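You operate a simulated robot arm through the tools that you are given. There is no shell and no other tool. Be economical: measure what you need, move in short steps, check, and stop when the job is done.

You run a simulated two-armed robot. Do the job below in one go: nothing can be reset, and whatever is moved stays where it is left.

JOB
Take the wedge on the top of the work table and put it away on the reel tray. Put the sanding block on the counter top away on the bench top. Open the desk drawer, take the pack with the latest date from the new side of the desk drawer and leave it on the bottom shelf of the steel rack, then shut the drawer. Stack the 2 fitting from the rack shelf on top of the 6 fitting. Take the bag from the rack shelf and leave it on the low bin. Put the wheel on the middle shelf of the right bay away on the bench top. Do these in any order. Set down upright: sanding block.

Only the result counts: the job must be done as asked and must still hold three seconds after the hand-in. Knocking over, shifting, dropping, spilling or breaking anything else fails it.

ROBOT AND FRAMES
Two 7-joint arms with two-finger grippers on one trunk, on a base that drives. Base frame: it is fixed to the floor where the robot stands at the start and does not move with it; the origin is under the middle of the robot, x ahead of it, y to its left, z up; the surface under the hand at the start is at about z = 0.864. Units: m, rad, N and s.
The left shoulder is at the start at [0.06, 0.179, 1.161], the right one opposite. With the tool pointing down near the work surface each hand reaches from about 0.24 to 0.66 m from the robot's upright axis, wherever it stands, measured 20 degrees to its own side. Places, roughly: bag [-5, 3.25, 0.75]; bench top [-5.4, 1.4, 0.9]; bottom shelf of the steel rack [-0.9, -1.9, 0.1]; desk drawer [-1.3, 1.4, 0.7]; fitting [-5, 3.25, 0.75]; low bin [-5.3, 3.2, 0.1]; pack [-1.25, 1.25, 0.75]; reel tray (20x30 cm) [-6.24, 3, 0.8]; sanding block [0.5, 1.5, 1]; wedge (11x5x5 cm) [0.5, 0.2, 0.9]; wheel (6x6x3 cm) [-5.8, 3.1, 1.2]. Payload 1.96 kg a hand.
The TCP of each hand is the grasp point between the finger pads, 0.02 m short of the fingertips. In the tool frame z runs along the fingers and y along their closing line. Largest opening 0.072 m; the body of the gripper starts 0.038 m behind the TCP.
Orientation is that of the tool frame in the base frame, as a unit quaternion [x, y, z, w]. With the fingers straight down and closing along the base's y, the tool's x points along the base's -x, its y along +y and its z along -z.

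CONTROLS
- The arms move only by the tool drive_tool. It takes "left_commands", "right_commands" or both (then of equal length, played together; a hand with none holds still); each is a list that holds one entry, the list of rows, each a list of 7 numbers: the shift along the tool's x, y, z in m, then the turn, a rotation vector about the tool's x, y, z in degrees, then the opening, from 0 (shut) to 1 (fully open). In form: [[[dx, dy, dz, wx, wy, wz, gripper], ...]]. A call has 1 to 20 rows; each row shifts and turns the commanded pose from where the row before left it, along the tool's axes as they then stand. Rows are played at 5 a second. More than 0.05 m and 0.15 rad between two rows, or a gripper value outside its range, and nothing of the call is played. Where a pose cannot be reached the arm comes as near as it can. A force on the tool above 40 N (or 10 N above the force at the start of the call, whichever is more), or a blocked arm, ends the call early, and 0.2 s more pass. The fingers move at their own pace (about 0.153 m/s each) and stop on an object; they squeeze with about 31 N. The grip force told is the motor's: it shows also when the fingers shut on nothing. Time passes only in rows, and 0.2 s behind the last, so rows that do not move let the fingers close. The reply holds the time, the measured pose of the TCP, the force on the tool along the base axes, the opening and the grip force, in the units named above and with some noise, with the torque about the TCP (base axes, N m) and any sound that the robot's microphone picked up.
- Cameras (640 x 400 px; columns grow to the right, rows downward): "scene" is now at [0.0055, 0.0124, 1.7027]; the picture's right is [0.33, -0.95, 0.00], its down [-0.72, -0.25, -0.65] and it looks along [0.62, 0.21, -0.76] (base axes); focal length 286 px, centre (320, 200). "left" rides on the left gripper at [0.071, -0.019, -0.082] in its tool frame; the picture's right is [0.26, 0.97, 0.00], its down [-0.67, 0.18, -0.72] and it looks along [-0.69, 0.19, 0.70] (tool axes); focal length 280 px, centre (320, 200). "right" rides on the right gripper at [0.071, 0.019, -0.082] in its tool frame; the picture's right is [-0.26, 0.97, 0.00], its down [-0.67, -0.18, -0.72] and it looks along [-0.69, -0.19, 0.70] (tool axes); focal length 280 px, centre (320, 200). There is no depth. A picture from a camera that has moved, and an enlarged one, comes with that camera's place and axes in the base frame and with its lens. The place of the scene camera against the robot may be out by one fixed shift of up to 0.025 m in any direction.
- capture(camera): a new picture of that camera. It takes no simulated time.
- move_column(by): slides the trunk up (or, below 0, down) by that many m; the arms and the scene camera ride with it, the base frame stays. It gives what a move gives, with no picture.
- roll_base(legs): drives the robot by 1 to 6 legs, each [ahead, left, turn to the left] in m, m and rad, along the robot's own axes; the way and the turn of a leg run together, so that a leg with both is an arc; at most 1.5 m and 3.142 rad a leg. The arms and the cameras ride along, it lands a little off, and it stops where it bumps. It gives what a move gives.
- turn_head(pan, tilt): turns the head with the scene camera to pan (to the left, within 1.501 rad either way) and tilt (down, from -0.506 to 1.204), counted from straight ahead of the robot. It gives what a move gives.
- inspect(camera, box): a new picture of the part [left, top, right, bottom] of that camera's present view, enlarged. It takes no simulated time.
- sign_off(): hands the job in; it is judged then, once.

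Work in short steps. Places have to be worked out from the pictures, the camera data and where the tool is seen: move nearer, look again, correct. Check each grasp and each placing, and mend what went wrong. You have 207 turns and 202 pictures in all, those below and enlarged ones among them. Open the grippers and draw the arms clear of the work before you hand the job in, unless the task says otherwise; then end with one line.

The tools are called by a JSON object that holds its "fn" and its "kwargs". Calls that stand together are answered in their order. drive_tool: Moves the arms, as the interface text tells. Its arguments: {"type":"object","properties":{"left_commands":{"type":"array"},"right_commands":{"type":"array"}},"required":[]} The other tools are called the same way: move_column (by) slides the trunk up or down; roll_base (legs) drives the base; turn_head (pan, tilt) turns the head that bears the scene camera; capture (camera) takes a picture; inspect (camera, box) takes an enlarged picture of a part of a camera's view; sign_off () hands the job in.

At the start:

```text
time: 0.0
left_position: [0.364, 0.3862, 1.1781]
left_orientation: [0.001, 1.0, 0.001, 0.001]
left_contact_force: [0.1, -0.3, 0.0]
left_torque: [0.02, -0.02, -0.02]
left_grip_width: 0.0719
left_grasp_force: 0.1
right_position: [0.3403, 0.0025, 1.1146]
right_orientation: [0.0, 1.0, 0.0, 0.001]
right_contact_force: [0.0, 0.7, 0.6]
right_torque: [0.0, 0.04, 0.02]
right_grip_width: 0.0719
right_grasp_force: 0.1
trunk travel left (down, up): [-0.807, 0.183]
robot x, y, heading: [0.0008, 0.004, -0.001]
head pan, tilt: [0.332, 0.86]
```

scene: 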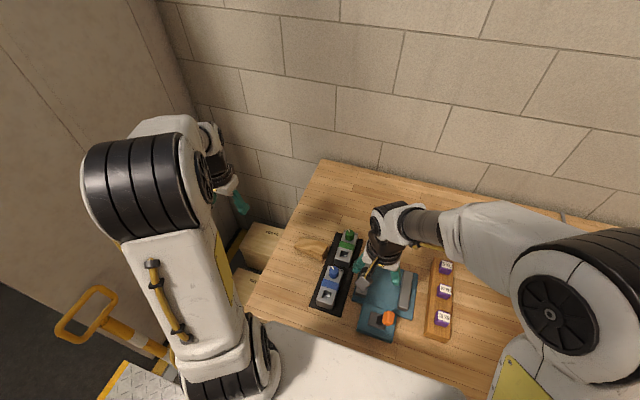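
right: 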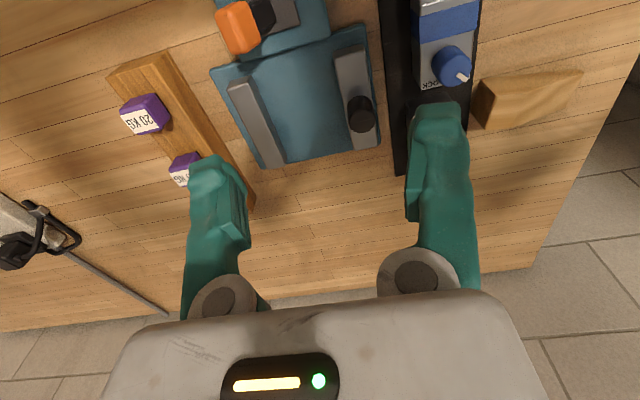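
left: 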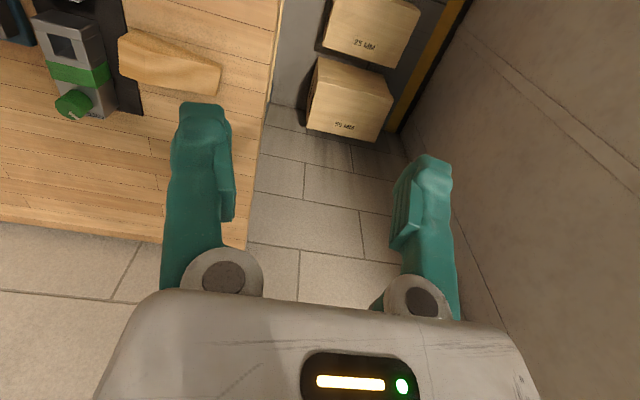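

I'll start by looking closely at the wedge, which I judge to lie at about (0.47, 0.22) with its long axis along y.

{"fn": "inspect", "kwargs": {"camera": "left", "box": [20, 0, 280, 160]}}

{"fn": "inspect", "kwargs": {"camera": "right", "box": [380, 0, 640, 160]}}

{"fn": "turn_head", "kwargs": {"pan": 1.3, "tilt": 0.4}}

{"fn": "capture", "kwargs": {"camera": "scene"}}

```text
2.46 times, centred on (150, 80) of left
camera zoom: at [0.2921, 0.3669, 1.2611], right [-0.26, 0.97, 0.0], down [0.67, 0.18, 0.72], along [0.69, 0.19, -0.7], focal length 690 px, centre (738, 495)
```

zoom: 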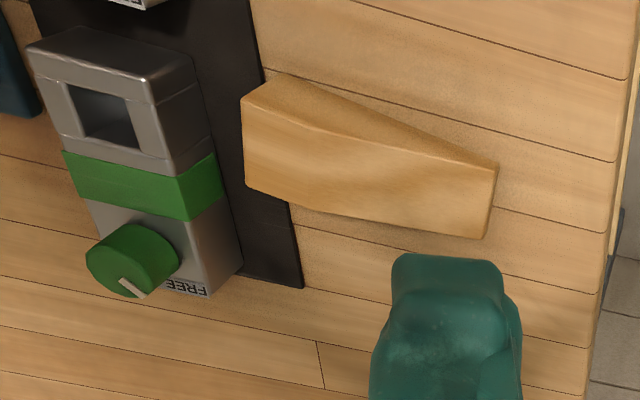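

```text
2.46 times, centred on (510, 80) of right
camera zoom: at [0.2691, 0.0208, 1.1973], right [0.26, 0.97, 0.0], down [0.67, -0.18, 0.72], along [0.69, -0.19, -0.7], focal length 690 px, centre (-148, 495)
```

zoom: 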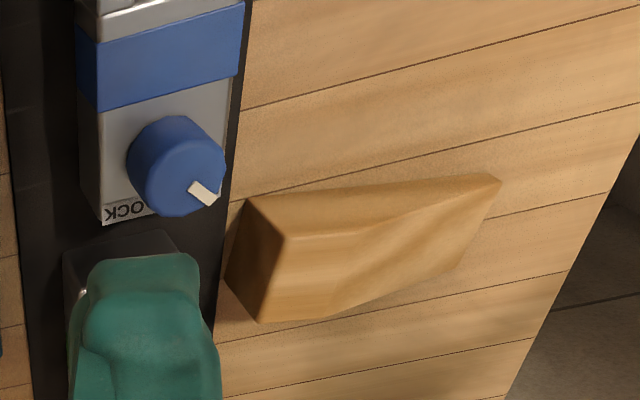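

```text
time: 1.2
left_position: [0.3643, 0.3861, 1.1797]
left_orientation: [0.001, 1.0, 0.001, 0.001]
left_contact_force: [0.0, -0.3, -0.6]
left_torque: [0.01, 0.02, -0.04]
left_grip_width: 0.0718
left_grasp_force: 0.1
right_position: [0.3405, 0.002, 1.1148]
right_orientation: [0.0, 1.0, 0.0, 0.001]
right_contact_force: [0.0, 0.6, 0.1]
right_torque: [0.0, -0.01, 0.02]
right_grip_width: 0.072
right_grasp_force: 0.1
trunk travel left (down, up): [-0.807, 0.183]
robot x, y, heading: [0.0013, -0.0018, -0.0]
head pan, tilt: [1.3, 0.4]
```

```text
196 pictures are left
camera scene: at [-0.043, 0.0764, 1.7426], right [0.96, -0.27, 0.0], down [-0.1, -0.38, -0.92], along [0.25, 0.89, -0.39], focal length 286 px, centre (320, 200)
```

scene: 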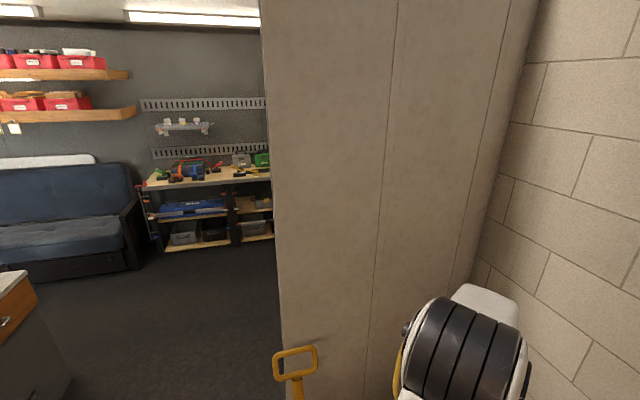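

The wedge lies with its thick end at low y, with its centre near (0.48, 0.205) and its axis turned about 7° from y. I'll bring the left hand above it, turn it to close along x, and shift the right hand aside.

{"fn": "drive_tool", "kwargs": {"left_commands": [[[-0.0288, -0.037, 0, 0, 0, 0, 1], [-0.0288, -0.037, 0, 0, 0, 0, 1], [-0.0288, -0.037, 0, 0, 0, 0, 1], [-0.0288, -0.037, 0, 0, 0, 0, 1], [0, -0.033, 0, 0, 0, 0, 1], [0, 0, 0, 0, 0, 8.125, 1], [0, 0, 0, 0, 0, 8.125, 1], [0, 0, 0, 0, 0, 8.125, 1], [0, 0, 0, 0, 0, 8.125, 1], [0, 0, 0, 0, 0, 8.125, 1], [0, 0, 0, 0, 0, 8.125, 1], [0, 0, 0, 0, 0, 8.125, 1], [0, 0, 0, 0, 0, 8.125, 1], [0, 0, 0, 0, 0, 8.125, 1], [0, 0, 0, 0, 0, 8.125, 1], [0, 0, 0, 0, 0, 8.125, 1], [0, 0, 0, 0, 0, 8.125, 1]]], "right_commands": [[[0, -0.04, 0, 0, 0, 0, 1], [0, -0.04, 0, 0, 0, 0, 1], [0, -0.04, 0, 0, 0, 0, 1], [0, -0.03, 0, 0, 0, 0, 1], [0, 0, 0, 0, 0, 0, 1], [0, 0, 0, 0, 0, 0, 1], [0, 0, 0, 0, 0, 0, 1], [0, 0, 0, 0, 0, 0, 1], [0, 0, 0, 0, 0, 0, 1], [0, 0, 0, 0, 0, 0, 1], [0, 0, 0, 0, 0, 0, 1], [0, 0, 0, 0, 0, 0, 1], [0, 0, 0, 0, 0, 0, 1], [0, 0, 0, 0, 0, 0, 1], [0, 0, 0, 0, 0, 0, 1], [0, 0, 0, 0, 0, 0, 1], [0, 0, 0, 0, 0, 0, 1]]]}}

{"fn": "capture", "kwargs": {"camera": "left"}}

```text
time: 4.8
left_position: [0.4249, 0.2584, 1.1789]
left_orientation: [0.752, 0.659, 0.002, 0.001]
left_contact_force: [-0.5, 0.5, 0.2]
left_torque: [0.01, 0.01, 0.02]
left_grip_width: 0.0722
left_grasp_force: 0.0
left hand out of reach, approached as far as the arm can: row 3, 4
right_position: [0.3394, -0.1474, 1.1148]
right_orientation: [0.0, 1.0, 0.0, -0.001]
right_contact_force: [0.3, -0.4, -0.1]
right_torque: [-0.01, 0.01, 0.06]
right_grip_width: 0.0721
right_grasp_force: 0.1
trunk travel left (down, up): [-0.807, 0.183]
robot x, y, heading: [0.0014, 0.0031, -0.002]
head pan, tilt: [1.3, 0.4]
```

```text
195 pictures are left
camera left: at [0.4128, 0.3315, 1.2607], right [0.99, 0.13, 0.0], down [0.09, -0.69, 0.71], along [0.1, -0.71, -0.7], focal length 280 px, centre (320, 200)
```

left: 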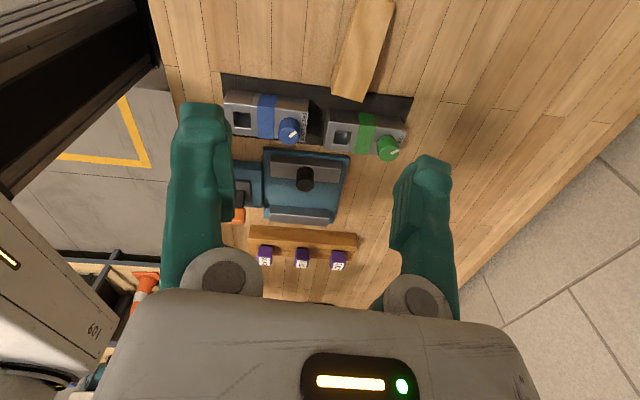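

The hand is turned as wanted and the wedge axis agrees (about x 0.481 at y 0.205). I'll move over it and down to about z 1.0.

{"fn": "drive_tool", "kwargs": {"left_commands": [[[-0.009, 0.0125, 0.035, 0, 0, 0, 1], [-0.009, 0.0125, 0.035, 0, 0, 0, 1], [-0.009, 0.0125, 0.035, 0, 0, 0, 1], [-0.009, 0.0125, 0.035, 0, 0, 0, 1], [-0.009, 0.0125, 0.035, 0, 0, 0, 1], [0, 0, 0, 0, 0, 0, 1]]]}}

{"fn": "capture", "kwargs": {"camera": "left"}}

```text
time: 6.2
left_position: [0.48, 0.2049, 1.005]
left_orientation: [0.751, 0.66, 0.001, 0.0]
left_contact_force: [0.5, 0.8, 0.0]
left_torque: [-0.02, 0.02, 0.0]
left_grip_width: 0.072
left_grasp_force: 0.1
right_position: [0.3395, -0.1475, 1.1144]
right_orientation: [0.0, 1.0, -0.001, 0.0]
right_contact_force: [-1.0, 0.7, 0.3]
right_torque: [0.05, 0.0, 0.02]
right_grip_width: 0.0722
right_grasp_force: 0.2
trunk travel left (down, up): [-0.807, 0.183]
robot x, y, heading: [-0.0008, 0.0029, 0.002]
head pan, tilt: [1.3, 0.4]
```

```text
194 pictures are left
camera left: at [0.4688, 0.2785, 1.0866], right [0.99, 0.13, 0.0], down [0.09, -0.69, 0.71], along [0.1, -0.71, -0.7], focal length 280 px, centre (320, 200)
```

left: 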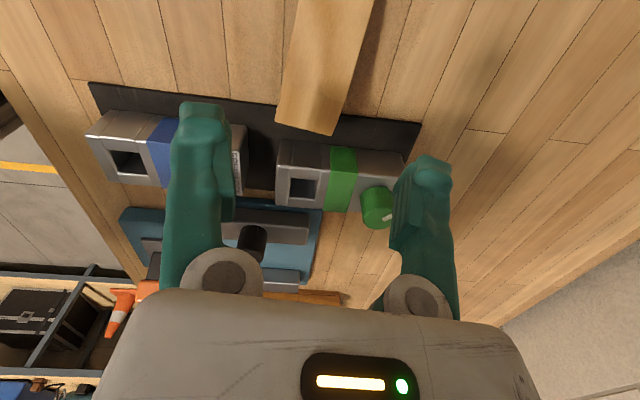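

Wedge centre at the grasp line is x≈0.478; descending to z 0.888 and closing.

{"fn": "drive_tool", "kwargs": {"left_commands": [[[0, -0.0025, 0.039, 0, 0, 0, 1], [0, 0, 0.039, 0, 0, 0, 1], [0, 0, 0.039, 0, 0, 0, 1], [0, 0, 0, 0, 0, 0, 1], [0, 0, 0, 0, 0, 0, 0], [0, 0, 0, 0, 0, 0, 0], [0, 0, 0, 0, 0, 0, 0]]]}}

{"fn": "capture", "kwargs": {"camera": "left"}}

```text
time: 7.8
left_position: [0.4769, 0.2076, 0.8866]
left_orientation: [0.751, 0.66, 0.002, 0.001]
left_contact_force: [0.4, 0.4, 0.6]
left_torque: [-0.01, 0.01, -0.02]
left_grip_width: 0.043
left_grasp_force: 31.4
right_position: [0.3393, -0.1474, 1.1146]
right_orientation: [0.0, 1.0, 0.0, 0.0]
right_contact_force: [0.4, 0.4, -0.2]
right_torque: [-0.02, 0.0, 0.01]
right_grip_width: 0.0718
right_grasp_force: 0.1
trunk travel left (down, up): [-0.807, 0.183]
robot x, y, heading: [-0.0008, 0.0014, -0.003]
head pan, tilt: [1.3, 0.4]
```

```text
193 pictures are left
camera left: at [0.4661, 0.281, 0.9695], right [0.99, 0.13, 0.0], down [0.09, -0.69, 0.71], along [0.1, -0.71, -0.7], focal length 280 px, centre (320, 200)
```

left: 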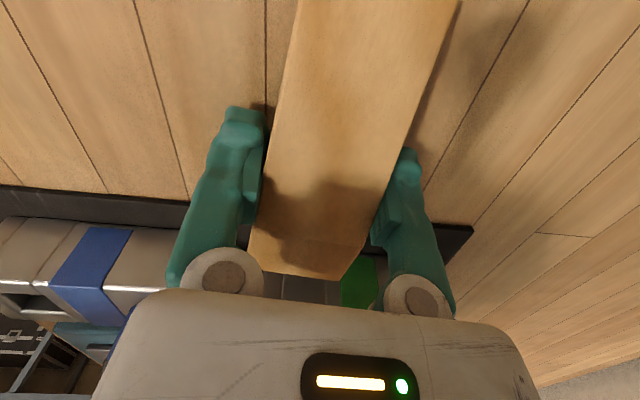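

The grip holds the wedge (0.043 m wide). I'll lift it and draw it in, then look around by turning the head.

{"fn": "drive_tool", "kwargs": {"left_commands": [[[0, 0, -0.03, 0, 0, 0, 0], [0, 0, -0.04, 0, 0, 0, 0], [0, 0, -0.04, 0, 0, 0, 0], [0, 0, -0.04, 0, 0, 0, 0], [0, 0, -0.04, 0, 0, 0, 0], [0, 0, -0.04, 0, 0, 0, 0], [0.015, -0.035, 0, 0, 0, 0, 0], [0.015, -0.035, 0, 0, 0, 0, 0], [0.015, -0.035, 0, 0, 0, 0, 0], [0.015, -0.035, 0, 0, 0, 0, 0]]]}}

{"fn": "capture", "kwargs": {"camera": "left"}}

{"fn": "turn_head", "kwargs": {"pan": -1.3, "tilt": 0.4}}

{"fn": "capture", "kwargs": {"camera": "scene"}}

```text
time: 10.1
left_position: [0.345, 0.2843, 1.1159]
left_orientation: [0.752, 0.66, 0.001, 0.001]
left_contact_force: [-0.3, 0.7, -0.5]
left_torque: [-0.03, 0.0, -0.01]
left_grip_width: 0.0429
left_grasp_force: 31.0
right_position: [0.3396, -0.1476, 1.115]
right_orientation: [0.0, 1.0, 0.0, 0.001]
right_contact_force: [0.0, 0.1, -0.4]
right_torque: [-0.02, -0.02, 0.0]
right_grip_width: 0.0718
right_grasp_force: 0.0
trunk travel left (down, up): [-0.807, 0.183]
robot x, y, heading: [0.0005, 0.0031, 0.001]
head pan, tilt: [1.3, 0.4]
```

```text
192 pictures are left
camera left: at [0.3336, 0.3579, 1.1988], right [0.99, 0.13, 0.0], down [0.09, -0.69, 0.72], along [0.1, -0.71, -0.7], focal length 280 px, centre (320, 200)
```

left: 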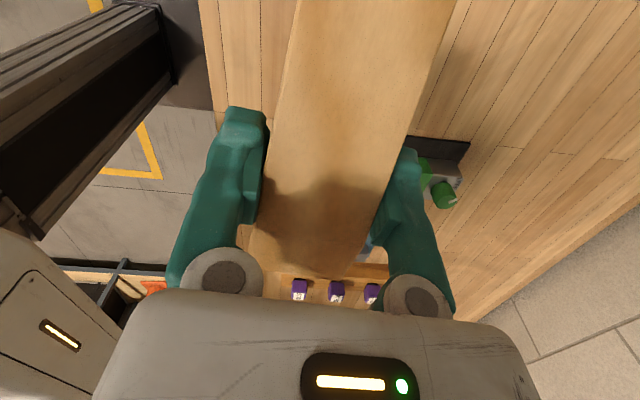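

```text
time: 12.4
left_position: [0.3476, 0.2849, 1.1165]
left_orientation: [0.751, 0.66, 0.001, -0.001]
left_contact_force: [-0.7, -0.6, -1.0]
left_torque: [0.06, 0.01, 0.01]
left_grip_width: 0.043
left_grasp_force: 30.9
right_position: [0.3404, -0.1468, 1.1148]
right_orientation: [0.0, 1.0, 0.0, 0.0]
right_contact_force: [-0.1, -0.4, -0.5]
right_torque: [0.0, 0.01, 0.0]
right_grip_width: 0.0723
right_grasp_force: 0.1
trunk travel left (down, up): [-0.807, 0.183]
robot x, y, heading: [0.0018, -0.0025, -0.004]
head pan, tilt: [-1.3, 0.4]
```

```text
191 pictures are left
camera scene: at [-0.043, -0.1021, 1.7426], right [-0.96, -0.27, 0.0], down [-0.1, 0.37, -0.92], along [0.25, -0.89, -0.39], focal length 286 px, centre (320, 200)
```

scene: 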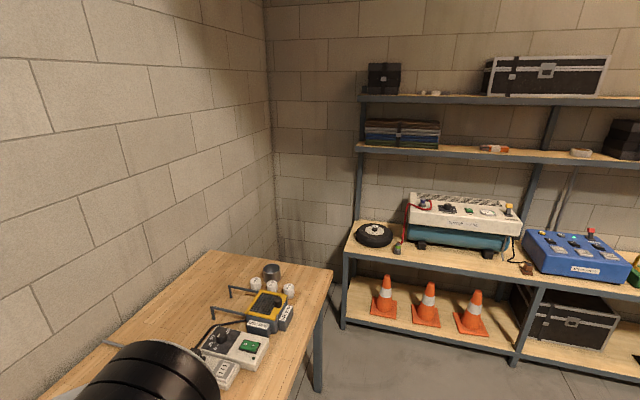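

The steel rack is on the right side. I'll back away from the table and turn left to see the rest of the room.

{"fn": "roll_base", "kwargs": {"legs": [[-0.4, 0, 0], [0, 0, 1.57]]}}

{"fn": "turn_head", "kwargs": {"pan": 0.0, "tilt": 0.4}}

{"fn": "capture", "kwargs": {"camera": "scene"}}

{"fn": "turn_head", "kwargs": {"pan": 1.2, "tilt": 0.3}}

{"fn": "capture", "kwargs": {"camera": "scene"}}

{"fn": "turn_head", "kwargs": {"pan": -1.0, "tilt": 0.4}}

{"fn": "capture", "kwargs": {"camera": "scene"}}

```text
time: 18.7
left_position: [-0.6825, 0.3475, 1.1155]
left_orientation: [0.066, 0.998, 0.001, -0.001]
left_contact_force: [0.4, -0.4, -1.0]
left_torque: [0.02, -0.03, -0.01]
left_grip_width: 0.0431
left_grasp_force: 30.3
right_position: [-0.2483, 0.3403, 1.1153]
right_orientation: [-0.706, 0.708, 0.0, 0.0]
right_contact_force: [0.8, -0.2, 0.1]
right_torque: [-0.02, -0.01, 0.0]
right_grip_width: 0.0718
right_grasp_force: 0.0
trunk travel left (down, up): [-0.807, 0.183]
robot x, y, heading: [-0.3969, 0.0004, 1.564]
head pan, tilt: [-1.3, 0.4]
```

```text
time: 20.2
left_position: [-0.682, 0.3481, 1.1155]
left_orientation: [0.067, 0.998, 0.001, -0.001]
left_contact_force: [-0.3, 0.0, 0.1]
left_torque: [0.06, 0.0, -0.03]
left_grip_width: 0.0431
left_grasp_force: 30.8
right_position: [-0.2494, 0.3407, 1.1149]
right_orientation: [-0.706, 0.709, 0.0, 0.001]
right_contact_force: [-0.2, 0.6, -0.2]
right_torque: [0.0, -0.01, 0.01]
right_grip_width: 0.0722
right_grasp_force: 0.1
trunk travel left (down, up): [-0.807, 0.183]
robot x, y, heading: [-0.3986, -0.0001, 1.566]
head pan, tilt: [0.0, 0.4]
```

```text
190 pictures are left
camera scene: at [-0.4064, 0.0208, 1.7426], right [1.0, 0.0, 0.0], down [0.0, -0.39, -0.92], along [0.0, 0.92, -0.39], focal length 286 px, centre (320, 200)
```

scene: 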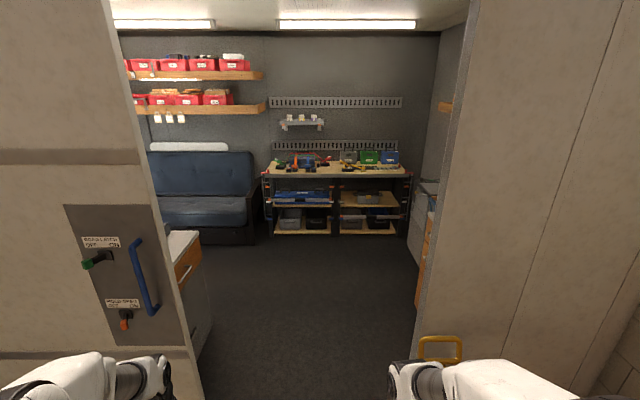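

```text
time: 21.6
left_position: [-0.6819, 0.348, 1.116]
left_orientation: [0.065, 0.998, 0.0, -0.001]
left_contact_force: [0.3, -0.1, -1.6]
left_torque: [0.04, -0.03, 0.05]
left_grip_width: 0.0428
left_grasp_force: 31.3
right_position: [-0.2502, 0.3401, 1.1145]
right_orientation: [-0.706, 0.708, -0.001, 0.0]
right_contact_force: [0.8, 0.2, 0.2]
right_torque: [-0.01, -0.03, 0.0]
right_grip_width: 0.0721
right_grasp_force: 0.1
trunk travel left (down, up): [-0.807, 0.183]
robot x, y, heading: [-0.3946, -0.0025, 1.569]
head pan, tilt: [1.201, 0.3]
```

```text
189 pictures are left
camera scene: at [-0.4937, -0.0377, 1.7519], right [0.37, 0.93, 0.0], down [0.28, -0.11, -0.96], along [-0.89, 0.35, -0.3], focal length 286 px, centre (320, 200)
```

scene: 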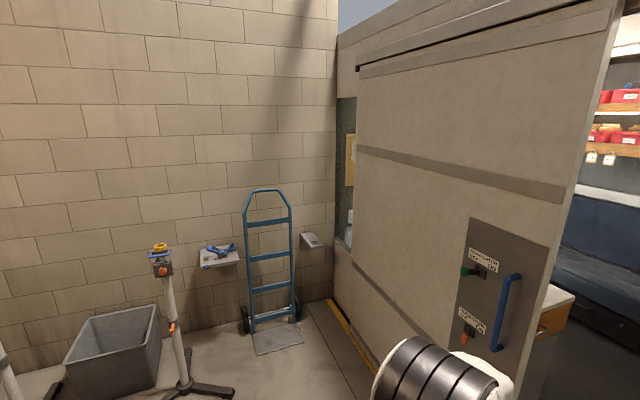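

```text
time: 23.6
left_position: [-0.6822, 0.3492, 1.1157]
left_orientation: [0.066, 0.998, 0.001, 0.0]
left_contact_force: [0.7, -1.1, -1.5]
left_torque: [0.02, 0.0, -0.02]
left_grip_width: 0.0432
left_grasp_force: 31.2
right_position: [-0.249, 0.3402, 1.1154]
right_orientation: [-0.706, 0.709, 0.001, 0.0]
right_contact_force: [1.0, -0.1, -0.9]
right_torque: [-0.01, -0.03, 0.02]
right_grip_width: 0.0722
right_grasp_force: 0.1
trunk travel left (down, up): [-0.807, 0.183]
robot x, y, heading: [-0.398, 0.0013, 1.566]
head pan, tilt: [-1.0, 0.4]
```

```text
188 pictures are left
camera scene: at [-0.3287, -0.022, 1.7426], right [0.54, -0.84, 0.0], down [-0.33, -0.21, -0.92], along [0.78, 0.5, -0.39], focal length 286 px, centre (320, 200)
```

scene: 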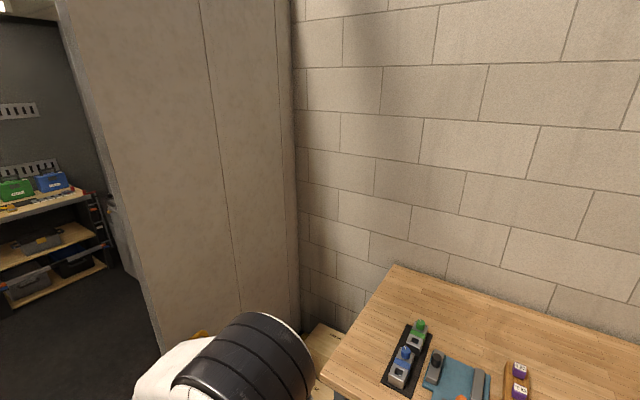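

A doorway (x from about -0.95 to 0.0, y about 0.9) leads to the next room. I'll check its width and the yellow item by looking down at it, before driving through.

{"fn": "turn_head", "kwargs": {"pan": 0.0, "tilt": 0.9}}

{"fn": "capture", "kwargs": {"camera": "scene"}}

{"fn": "turn_head", "kwargs": {"pan": -0.7, "tilt": 0.7}}

{"fn": "capture", "kwargs": {"camera": "scene"}}

```text
time: 24.9
left_position: [-0.6821, 0.3478, 1.117]
left_orientation: [0.067, 0.998, 0.001, -0.001]
left_contact_force: [0.1, -0.5, -1.2]
left_torque: [0.03, -0.02, -0.02]
left_grip_width: 0.043
left_grasp_force: 30.8
right_position: [-0.2497, 0.3414, 1.1152]
right_orientation: [-0.706, 0.708, 0.0, 0.0]
right_contact_force: [0.6, 0.5, 0.8]
right_torque: [-0.03, 0.01, -0.02]
right_grip_width: 0.072
right_grasp_force: 0.1
trunk travel left (down, up): [-0.807, 0.183]
robot x, y, heading: [-0.3989, 0.0011, 1.564]
head pan, tilt: [0.0, 0.901]
```

```text
187 pictures are left
camera scene: at [-0.4064, 0.0037, 1.6996], right [1.0, 0.0, 0.0], down [0.0, -0.78, -0.62], along [0.0, 0.62, -0.78], focal length 286 px, centre (320, 200)
```

scene: 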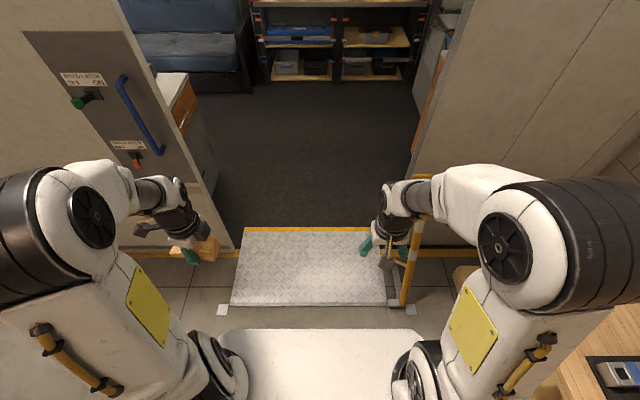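

```text
time: 26.0
left_position: [-0.6828, 0.3487, 1.1157]
left_orientation: [0.066, 0.998, 0.001, -0.001]
left_contact_force: [0.6, 0.3, -0.2]
left_torque: [0.0, 0.0, 0.01]
left_grip_width: 0.043
left_grasp_force: 30.9
right_position: [-0.2492, 0.342, 1.1147]
right_orientation: [-0.706, 0.708, 0.001, -0.001]
right_contact_force: [-0.3, 0.3, -0.3]
right_torque: [-0.03, 0.0, 0.03]
right_grip_width: 0.0721
right_grasp_force: 0.1
trunk travel left (down, up): [-0.807, 0.183]
robot x, y, heading: [-0.3975, 0.0009, 1.57]
head pan, tilt: [-0.7, 0.7]
```

```text
186 pictures are left
camera scene: at [-0.352, -0.007, 1.7157], right [0.76, -0.65, 0.0], down [-0.42, -0.49, -0.76], along [0.49, 0.58, -0.64], focal length 286 px, centre (320, 200)
```

scene: 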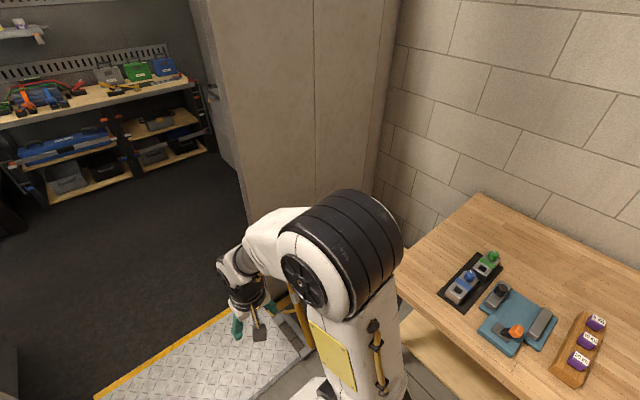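

There's a ramp plate (x -0.94…-0.03) with a handrail on the right. My elbows stick out sideways, so I'll face +x again and move sideways through the doorway.

{"fn": "roll_base", "kwargs": {"legs": [[0, 0, -1.567], [-0.12, 0.35, 0]]}}

{"fn": "turn_head", "kwargs": {"pan": 0.9, "tilt": 0.8}}

{"fn": "capture", "kwargs": {"camera": "scene"}}

{"fn": "turn_head", "kwargs": {"pan": 1.5, "tilt": 0.8}}

{"fn": "capture", "kwargs": {"camera": "scene"}}

```text
time: 32.1
left_position: [-0.1888, 0.6438, 1.1159]
left_orientation: [0.743, 0.669, 0.0, 0.001]
left_contact_force: [-0.6, -0.1, -0.9]
left_torque: [0.0, -0.02, 0.02]
left_grip_width: 0.0431
left_grasp_force: 31.0
right_position: [-0.184, 0.2095, 1.1153]
right_orientation: [-0.014, 1.0, 0.0, 0.0]
right_contact_force: [-0.4, 0.0, 0.2]
right_torque: [0.02, 0.0, 0.0]
right_grip_width: 0.0721
right_grasp_force: 0.1
trunk travel left (down, up): [-0.807, 0.183]
robot x, y, heading: [-0.5255, 0.3482, 0.022]
head pan, tilt: [-0.7, 0.7]
```

```text
time: 33.8
left_position: [-0.1889, 0.6439, 1.1167]
left_orientation: [0.743, 0.669, 0.001, 0.0]
left_contact_force: [-0.6, 0.4, -0.1]
left_torque: [0.02, -0.03, -0.02]
left_grip_width: 0.0431
left_grasp_force: 30.9
right_position: [-0.1836, 0.2113, 1.1146]
right_orientation: [-0.014, 1.0, 0.001, 0.0]
right_contact_force: [-0.3, 0.1, 0.9]
right_torque: [0.01, 0.03, 0.04]
right_grip_width: 0.0724
right_grasp_force: 0.1
trunk travel left (down, up): [-0.807, 0.183]
robot x, y, heading: [-0.5278, 0.3476, 0.027]
head pan, tilt: [0.901, 0.799]
```

```text
185 pictures are left
camera scene: at [-0.5478, 0.3994, 1.7075], right [0.8, -0.6, 0.0], down [-0.43, -0.57, -0.7], along [0.42, 0.56, -0.72], focal length 286 px, centre (320, 200)
```

scene: 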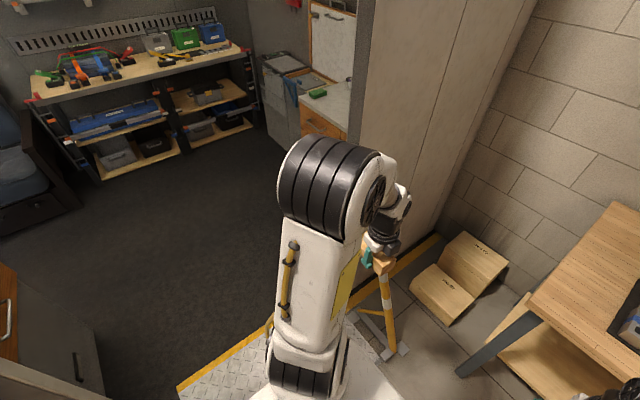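

```text
time: 34.8
left_position: [-0.1887, 0.6432, 1.1165]
left_orientation: [0.743, 0.669, 0.001, 0.0]
left_contact_force: [0.1, 0.0, -1.6]
left_torque: [0.0, 0.02, -0.01]
left_grip_width: 0.0432
left_grasp_force: 31.7
right_position: [-0.1843, 0.2109, 1.1153]
right_orientation: [-0.013, 1.0, 0.0, 0.0]
right_contact_force: [0.0, -0.3, -0.6]
right_torque: [-0.03, -0.02, 0.02]
right_grip_width: 0.0717
right_grasp_force: 0.1
trunk travel left (down, up): [-0.807, 0.183]
robot x, y, heading: [-0.5319, 0.3515, 0.024]
head pan, tilt: [1.499, 0.799]
```

```text
184 pictures are left
camera scene: at [-0.5925, 0.4155, 1.7075], right [1.0, -0.05, 0.0], down [-0.03, -0.72, -0.7], along [0.03, 0.7, -0.72], focal length 286 px, centre (320, 200)
```

scene: 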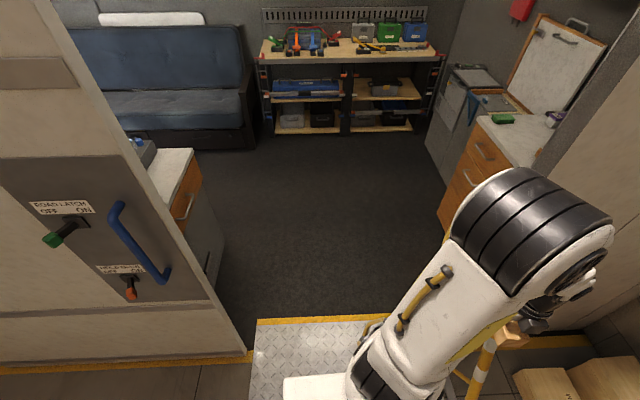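

The way is clear; I'll slide left through the doorway to y≈1.45, correcting the small heading error.

{"fn": "roll_base", "kwargs": {"legs": [[0, 0, -0.024], [0.01, 0.55, 0], [0, 0.55, 0]]}}

{"fn": "turn_head", "kwargs": {"pan": 0.3, "tilt": 0.6}}

{"fn": "capture", "kwargs": {"camera": "scene"}}

```text
time: 41.1
left_position: [-0.1876, 1.7379, 1.1167]
left_orientation: [0.746, 0.666, 0.002, 0.0]
left_contact_force: [-0.6, -1.0, -0.4]
left_torque: [0.03, 0.03, -0.03]
left_grip_width: 0.0429
left_grasp_force: 31.1
right_position: [-0.1873, 1.3061, 1.1157]
right_orientation: [-0.009, 1.0, 0.001, 0.001]
right_contact_force: [-0.3, 0.0, -0.7]
right_torque: [0.01, -0.01, -0.01]
right_grip_width: 0.072
right_grasp_force: 0.0
trunk travel left (down, up): [-0.807, 0.183]
robot x, y, heading: [-0.5295, 1.4466, 0.017]
head pan, tilt: [1.499, 0.799]
```

```text
time: 42.5
left_position: [-0.1871, 1.7408, 1.1169]
left_orientation: [0.746, 0.666, 0.001, 0.001]
left_contact_force: [0.3, 0.0, -1.1]
left_torque: [-0.03, 0.03, -0.01]
left_grip_width: 0.043
left_grasp_force: 31.2
right_position: [-0.1861, 1.3087, 1.1139]
right_orientation: [-0.009, 1.0, -0.001, -0.001]
right_contact_force: [-0.3, 0.6, 0.4]
right_torque: [-0.01, -0.02, -0.04]
right_grip_width: 0.0718
right_grasp_force: 0.0
trunk travel left (down, up): [-0.807, 0.183]
robot x, y, heading: [-0.5263, 1.4522, 0.016]
head pan, tilt: [0.3, 0.6]
```

```text
183 pictures are left
camera scene: at [-0.5136, 1.4641, 1.7244], right [0.31, -0.95, 0.0], down [-0.54, -0.18, -0.82], along [0.78, 0.26, -0.57], focal length 286 px, centre (320, 200)
```

scene: 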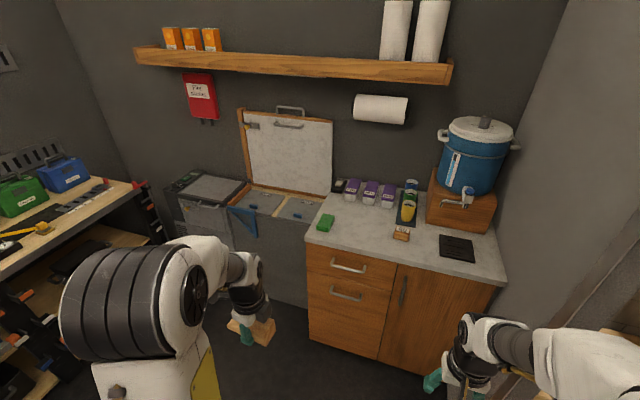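

Two candidates on the counter: a green block and a small brown item. I'll zoom in.

{"fn": "inspect", "kwargs": {"camera": "scene", "box": [290, 160, 510, 300]}}

```text
2.86 times, centred on (400, 230) of scene
camera zoom: at [-0.5136, 1.4641, 1.7244], right [0.31, -0.95, 0.0], down [-0.54, -0.18, -0.82], along [0.78, 0.26, -0.57], focal length 818 px, centre (91, 114)
```

zoom: 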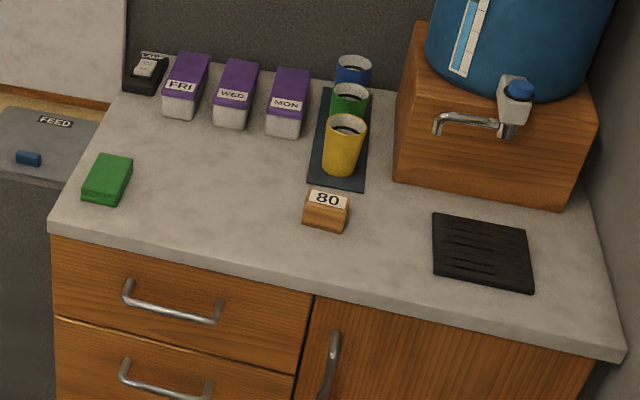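

The block marked "80" must be the sanding block, at about (0.46, 1.42). I'll drive nearer so the right hand can reach it.

{"fn": "roll_base", "kwargs": {"legs": [[0, 0, -0.016], [0.46, 0.12, 0]]}}

{"fn": "capture", "kwargs": {"camera": "right"}}

{"fn": "capture", "kwargs": {"camera": "scene"}}

```text
time: 45.6
left_position: [0.2826, 1.8506, 1.1153]
left_orientation: [0.752, 0.659, 0.002, 0.0]
left_contact_force: [-0.4, 0.7, -0.2]
left_torque: [0.0, -0.01, 0.01]
left_grip_width: 0.043
left_grasp_force: 30.4
right_position: [0.2752, 1.4175, 1.1148]
right_orientation: [0.002, 1.0, 0.0, 0.0]
right_contact_force: [0.3, -0.2, -0.2]
right_torque: [-0.03, 0.0, 0.0]
right_grip_width: 0.0722
right_grasp_force: 0.0
trunk travel left (down, up): [-0.807, 0.183]
robot x, y, heading: [-0.0633, 1.5647, -0.0]
head pan, tilt: [0.3, 0.6]
```

```text
181 pictures are left
camera right: at [0.2039, 1.4374, 1.1974], right [0.26, 0.96, 0.0], down [0.67, -0.18, 0.72], along [0.69, -0.19, -0.7], focal length 280 px, centre (320, 200)
```

right: 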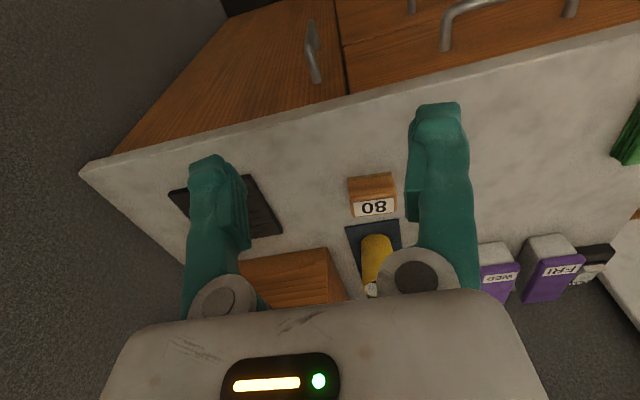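

```text
180 pictures are left
camera scene: at [-0.0491, 1.5803, 1.7244], right [0.29, -0.96, 0.0], down [-0.54, -0.17, -0.83], along [0.79, 0.24, -0.56], focal length 286 px, centre (320, 200)
```

scene: 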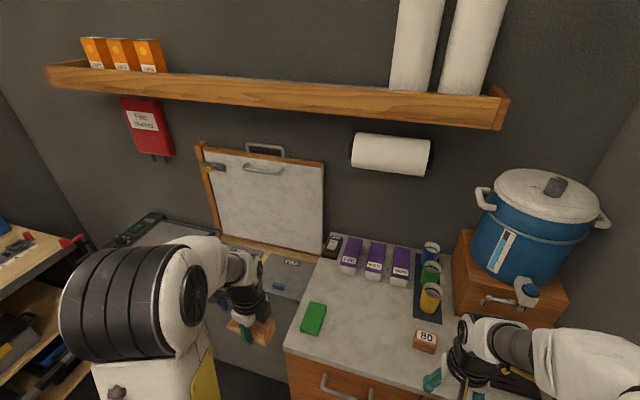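

The block sits in front of the right hand; its height is unclear, so I'll raise the hand 0.1 m and take a second view for triangulation.

{"fn": "drive_tool", "kwargs": {"right_commands": [[[0, 0, -0.05, 0, 0, 0, 1], [0, 0, -0.05, 0, 0, 0, 1], [0, 0, 0, 0, 0, 0, 1]]]}}

{"fn": "capture", "kwargs": {"camera": "right"}}

```text
time: 46.5
left_position: [0.2826, 1.8515, 1.115]
left_orientation: [0.752, 0.659, 0.0, -0.001]
left_contact_force: [-0.2, 0.0, -1.3]
left_torque: [-0.06, 0.02, 0.01]
left_grip_width: 0.043
left_grasp_force: 31.0
right_position: [0.2755, 1.4182, 1.1961]
right_orientation: [0.002, 1.0, 0.0, 0.001]
right_contact_force: [0.2, -0.3, 0.3]
right_torque: [-0.02, 0.01, -0.03]
right_grip_width: 0.0716
right_grasp_force: 0.1
right hand out of reach, approached as far as the arm can: row 2
trunk travel left (down, up): [-0.807, 0.183]
robot x, y, heading: [-0.0669, 1.5674, -0.004]
head pan, tilt: [0.3, 0.6]
```

```text
179 pictures are left
camera right: at [0.205, 1.4372, 1.2772], right [0.26, 0.96, 0.0], down [0.67, -0.18, 0.72], along [0.69, -0.19, -0.7], focal length 280 px, centre (320, 200)
```

right: 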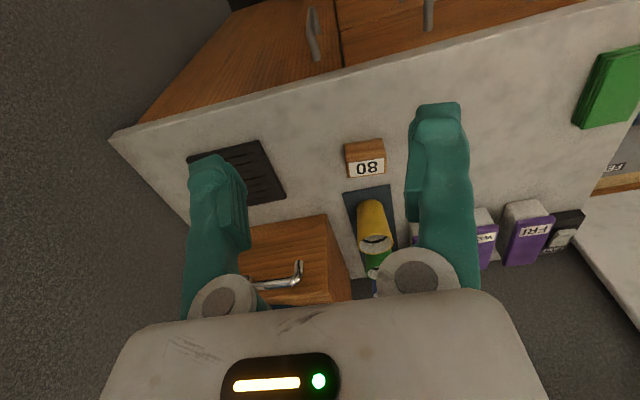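

Triangulated label centre ≈ (0.483, 1.434, 0.946). I'll zoom to judge the block's shape.

{"fn": "inspect", "kwargs": {"camera": "right", "box": [326, 125, 406, 195]}}

{"fn": "inspect", "kwargs": {"camera": "scene", "box": [390, 310, 470, 370]}}

```text
5.71 times, centred on (366, 160) of right
camera zoom: at [0.205, 1.4372, 1.2772], right [0.26, 0.96, 0.0], down [0.67, -0.18, 0.72], along [0.69, -0.19, -0.7], focal length 1602 px, centre (57, 429)
```

zoom: 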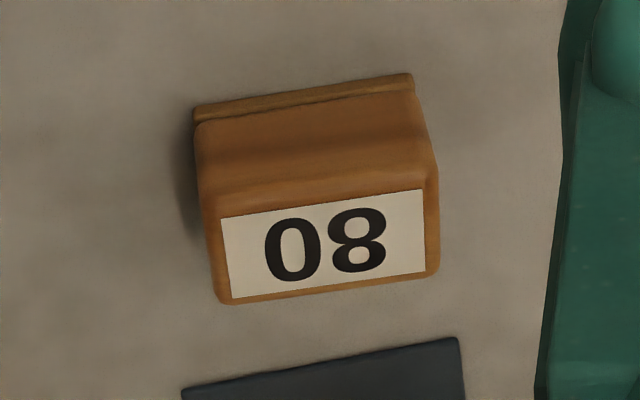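

```text
6.67 times, centred on (430, 340) of scene
camera zoom: at [-0.0467, 1.5805, 1.7243], right [0.29, -0.96, 0.0], down [-0.54, -0.17, -0.82], along [0.79, 0.24, -0.57], focal length 1909 px, centre (-413, -733)
```

zoom: 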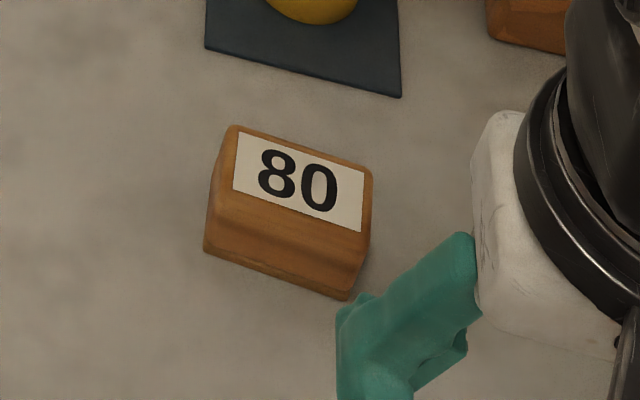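

Block top centre ≈ (0.482, 1.433), yaw about 4.5°, width about 0.057. I'll move over it, with a stop at z≈1.03 to check.

{"fn": "drive_tool", "kwargs": {"right_commands": [[[-0.041, 0.0029, 0, 0, 0, 0, 1], [-0.041, 0.0029, 0, 0, 0, 0, 1], [-0.041, 0.0029, 0.02, 0, 0, 0, 1], [-0.041, 0.0029, 0.02, 0, 0, 0, 1], [-0.041, 0.0029, 0.02, 0, 0, 4.5, 1], [0, 0, 0.04, 0, 0, 0, 1], [0, 0, 0.04, 0, 0, 0, 1], [0, 0, 0, 0, 0, 0, 1]]]}}

{"fn": "capture", "kwargs": {"camera": "right"}}

```text
time: 48.2
left_position: [0.2808, 1.8527, 1.1172]
left_orientation: [0.752, 0.659, 0.002, 0.0]
left_contact_force: [-0.4, 0.6, -1.1]
left_torque: [0.01, -0.01, -0.03]
left_grip_width: 0.0428
left_grasp_force: 30.6
right_position: [0.4325, 1.43, 1.061]
right_orientation: [0.002, 1.0, 0.0, 0.002]
right_contact_force: [-0.3, 0.4, -0.3]
right_torque: [0.03, 0.0, -0.01]
right_grip_width: 0.0719
right_grasp_force: 0.0
right hand out of reach, approached as far as the arm can: row 1, 2, 5
trunk travel left (down, up): [-0.807, 0.183]
robot x, y, heading: [-0.0703, 1.5706, -0.007]
head pan, tilt: [0.3, 0.6]
```

```text
176 pictures are left
camera right: at [0.3623, 1.4479, 1.143], right [0.26, 0.96, 0.0], down [0.67, -0.18, 0.72], along [0.69, -0.19, -0.7], focal length 280 px, centre (320, 200)
```

right: 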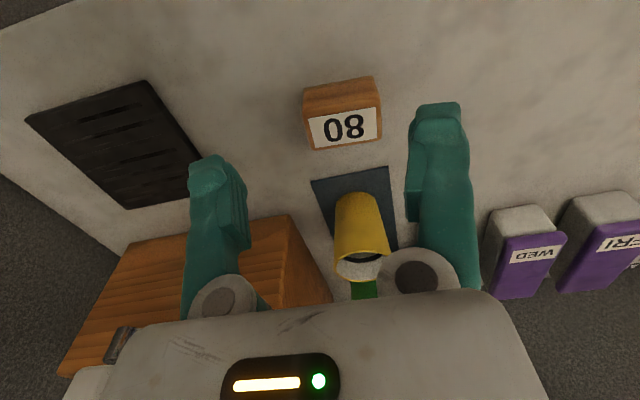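

Consistent estimate (0.4825, 1.434). Completing the forward move and turn a little lower.

{"fn": "drive_tool", "kwargs": {"right_commands": [[[0, 0, 0.02, 0, 0, 0, 1], [-0.025, 0.002, 0.01, 0, 0, 0, 1], [-0.024, 0.001, 0, 0, 0, 0, 1], [0, 0, 0, 0, 0, 5, 1], [0, 0, 0, 0, 0, 0, 1]]]}}

{"fn": "capture", "kwargs": {"camera": "right"}}

```text
time: 49.5
left_position: [0.2818, 1.851, 1.1164]
left_orientation: [0.753, 0.658, 0.001, 0.0]
left_contact_force: [0.0, 0.5, -1.4]
left_torque: [-0.05, 0.01, 0.04]
left_grip_width: 0.0429
left_grasp_force: 31.2
right_position: [0.4822, 1.4321, 1.0307]
right_orientation: [0.044, 0.999, 0.001, 0.002]
right_contact_force: [0.4, 0.0, 0.5]
right_torque: [-0.03, -0.04, 0.0]
right_grip_width: 0.0721
right_grasp_force: 0.1
trunk travel left (down, up): [-0.807, 0.183]
robot x, y, heading: [-0.0654, 1.5663, 0.001]
head pan, tilt: [0.3, 0.6]
```

```text
175 pictures are left
camera right: at [0.4138, 1.4571, 1.1135], right [0.35, 0.94, 0.0], down [0.65, -0.24, 0.72], along [0.67, -0.25, -0.7], focal length 280 px, centre (320, 200)
```

right: 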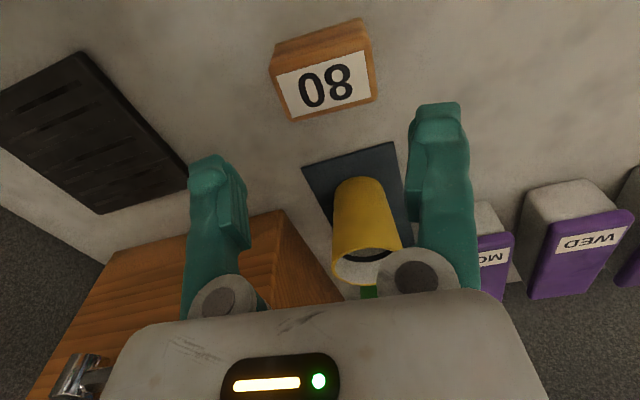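

Aligned well. Descending to z≈0.94 and closing.

{"fn": "drive_tool", "kwargs": {"right_commands": [[[0, 0.0015, 0.045, 0, 0, 1, 1], [0, 0, 0.035, 0, 0, 0, 1], [0, 0, 0.012, 0, 0, 0, 1], [0, 0, 0, 0, 0, 0, 1], [0, 0, 0, 0, 0, 0, 0], [0, 0, 0, 0, 0, 0, 0], [0, 0, 0, 0, 0, 0, 0]]]}}

{"fn": "capture", "kwargs": {"camera": "right"}}

```text
time: 51.0
left_position: [0.2816, 1.8515, 1.1151]
left_orientation: [0.752, 0.659, 0.0, 0.001]
left_contact_force: [-0.1, -0.8, -0.6]
left_torque: [0.01, -0.01, 0.01]
left_grip_width: 0.0429
left_grasp_force: 30.9
right_position: [0.4828, 1.4327, 0.938]
right_orientation: [0.054, 0.999, 0.0, 0.002]
right_contact_force: [-0.4, 1.3, 3.8]
right_torque: [-0.06, 0.0, 0.01]
right_grip_width: 0.0667
right_grasp_force: 31.1
trunk travel left (down, up): [-0.807, 0.183]
robot x, y, heading: [-0.0632, 1.5712, -0.0]
head pan, tilt: [0.3, 0.6]
```

```text
174 pictures are left
camera right: at [0.4146, 1.459, 1.0209], right [0.36, 0.93, 0.0], down [0.65, -0.25, 0.72], along [0.67, -0.26, -0.7], focal length 280 px, centre (320, 200)
```

right: 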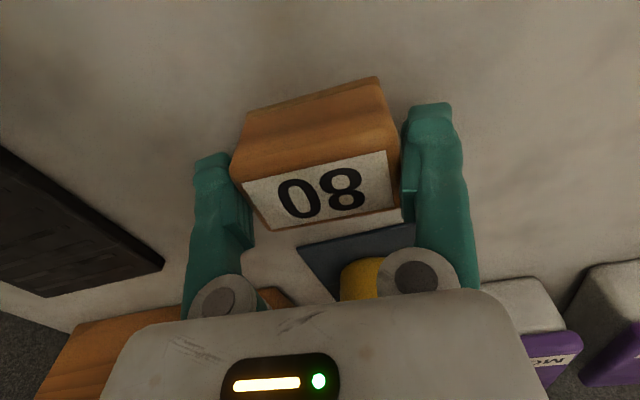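

Gripped (0.067 m). Lifting clear, straight up, then drawing back.

{"fn": "drive_tool", "kwargs": {"right_commands": [[[0, 0, -0.02, 0, 0, 0, 0], [0, 0, -0.03, 0, 0, 0, 0], [0, 0, -0.04, 0, 0, 0, 0], [0.04, 0, -0.03, 0, 0, 0, 0], [0.04, 0, -0.03, 0, 0, 0, 0], [0.04, 0, -0.02, 0, 0, 0, 0], [0.03, 0, 0, 0, 0, 0, 0]]]}}

{"fn": "capture", "kwargs": {"camera": "right"}}

```text
time: 52.6
left_position: [0.2818, 1.8523, 1.1161]
left_orientation: [0.753, 0.658, 0.001, 0.001]
left_contact_force: [0.2, -0.4, -1.5]
left_torque: [0.03, 0.01, 0.0]
left_grip_width: 0.0428
left_grasp_force: 30.9
right_position: [0.3333, 1.451, 1.1104]
right_orientation: [0.053, 0.999, -0.001, 0.001]
right_contact_force: [0.8, -1.0, -1.6]
right_torque: [0.02, -0.01, -0.01]
right_grip_width: 0.0666
right_grasp_force: 31.0
trunk travel left (down, up): [-0.807, 0.183]
robot x, y, heading: [-0.0666, 1.5669, -0.001]
head pan, tilt: [0.3, 0.6]
```

```text
173 pictures are left
camera right: at [0.2635, 1.4773, 1.1936], right [0.36, 0.93, 0.0], down [0.65, -0.25, 0.72], along [0.67, -0.26, -0.7], focal length 280 px, centre (320, 200)
```

right: 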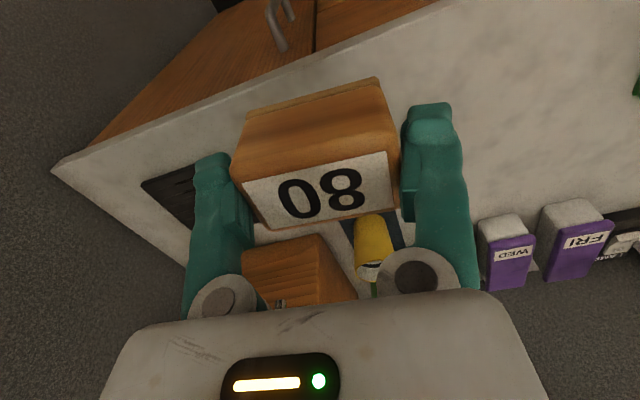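

The block is held firmly. Next I'll back off to the middle of this room and turn to look for the way to the other rooms (x≈-5).

{"fn": "roll_base", "kwargs": {"legs": [[-0.33, 0, 0], [0, 0.5, 0], [0, 0, 1.57]]}}

{"fn": "turn_head", "kwargs": {"pan": 1.2, "tilt": 0.4}}

{"fn": "capture", "kwargs": {"camera": "scene"}}

{"fn": "turn_head", "kwargs": {"pan": 0.3, "tilt": 0.3}}

{"fn": "capture", "kwargs": {"camera": "scene"}}

```text
time: 61.2
left_position: [-0.6864, 2.4123, 1.1157]
left_orientation: [0.064, 0.998, 0.001, -0.001]
left_contact_force: [-0.4, -0.9, -0.3]
left_torque: [-0.01, -0.01, 0.01]
left_grip_width: 0.043
left_grasp_force: 30.6
right_position: [-0.2856, 2.4663, 1.1115]
right_orientation: [-0.671, 0.742, 0.002, 0.002]
right_contact_force: [-0.7, 0.6, -1.8]
right_torque: [0.0, 0.02, -0.02]
right_grip_width: 0.0655
right_grasp_force: 30.9
trunk travel left (down, up): [-0.807, 0.183]
robot x, y, heading: [-0.3999, 2.0656, 1.578]
head pan, tilt: [0.3, 0.6]
```

```text
time: 62.4
left_position: [-0.6855, 2.4132, 1.1162]
left_orientation: [0.063, 0.998, 0.001, 0.0]
left_contact_force: [-0.2, 0.0, -0.2]
left_torque: [0.02, 0.0, 0.0]
left_grip_width: 0.043
left_grasp_force: 31.1
right_position: [-0.2852, 2.4668, 1.1109]
right_orientation: [-0.671, 0.742, 0.002, 0.001]
right_contact_force: [-0.7, 0.0, -0.8]
right_torque: [-0.02, -0.01, 0.02]
right_grip_width: 0.0655
right_grasp_force: 30.6
trunk travel left (down, up): [-0.807, 0.183]
robot x, y, heading: [-0.3959, 2.0665, 1.578]
head pan, tilt: [1.201, 0.4]
```

```text
172 pictures are left
camera scene: at [-0.4935, 2.027, 1.7426], right [0.36, 0.93, 0.0], down [0.36, -0.14, -0.92], along [-0.86, 0.33, -0.39], focal length 286 px, centre (320, 200)
```

scene: 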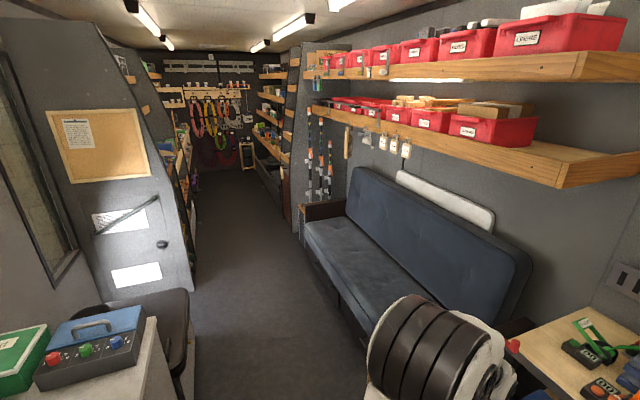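

```text
time: 63.6
left_position: [-0.6843, 2.4117, 1.1162]
left_orientation: [0.063, 0.998, 0.002, 0.0]
left_contact_force: [-0.2, 0.5, -0.4]
left_torque: [-0.03, 0.01, 0.0]
left_grip_width: 0.0429
left_grasp_force: 31.0
right_position: [-0.285, 2.4668, 1.1112]
right_orientation: [-0.671, 0.741, 0.001, 0.001]
right_contact_force: [0.2, -0.2, -1.3]
right_torque: [-0.01, -0.02, -0.02]
right_grip_width: 0.0653
right_grasp_force: 30.8
trunk travel left (down, up): [-0.807, 0.183]
robot x, y, heading: [-0.3979, 2.0677, 1.575]
head pan, tilt: [0.3, 0.3]
```

```text
171 pictures are left
camera scene: at [-0.4351, 2.0829, 1.7519], right [0.95, 0.3, 0.0], down [0.09, -0.28, -0.96], along [-0.29, 0.91, -0.3], focal length 286 px, centre (320, 200)
```

scene: 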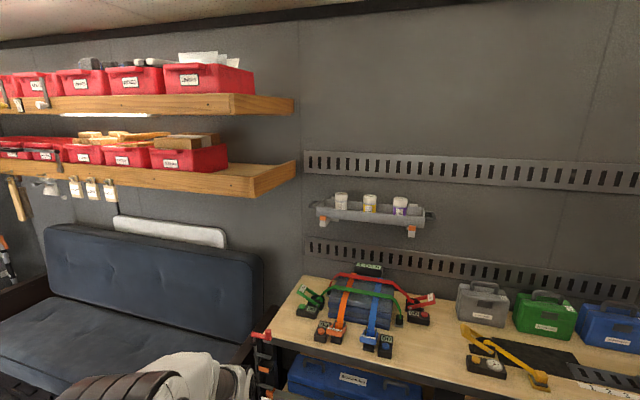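

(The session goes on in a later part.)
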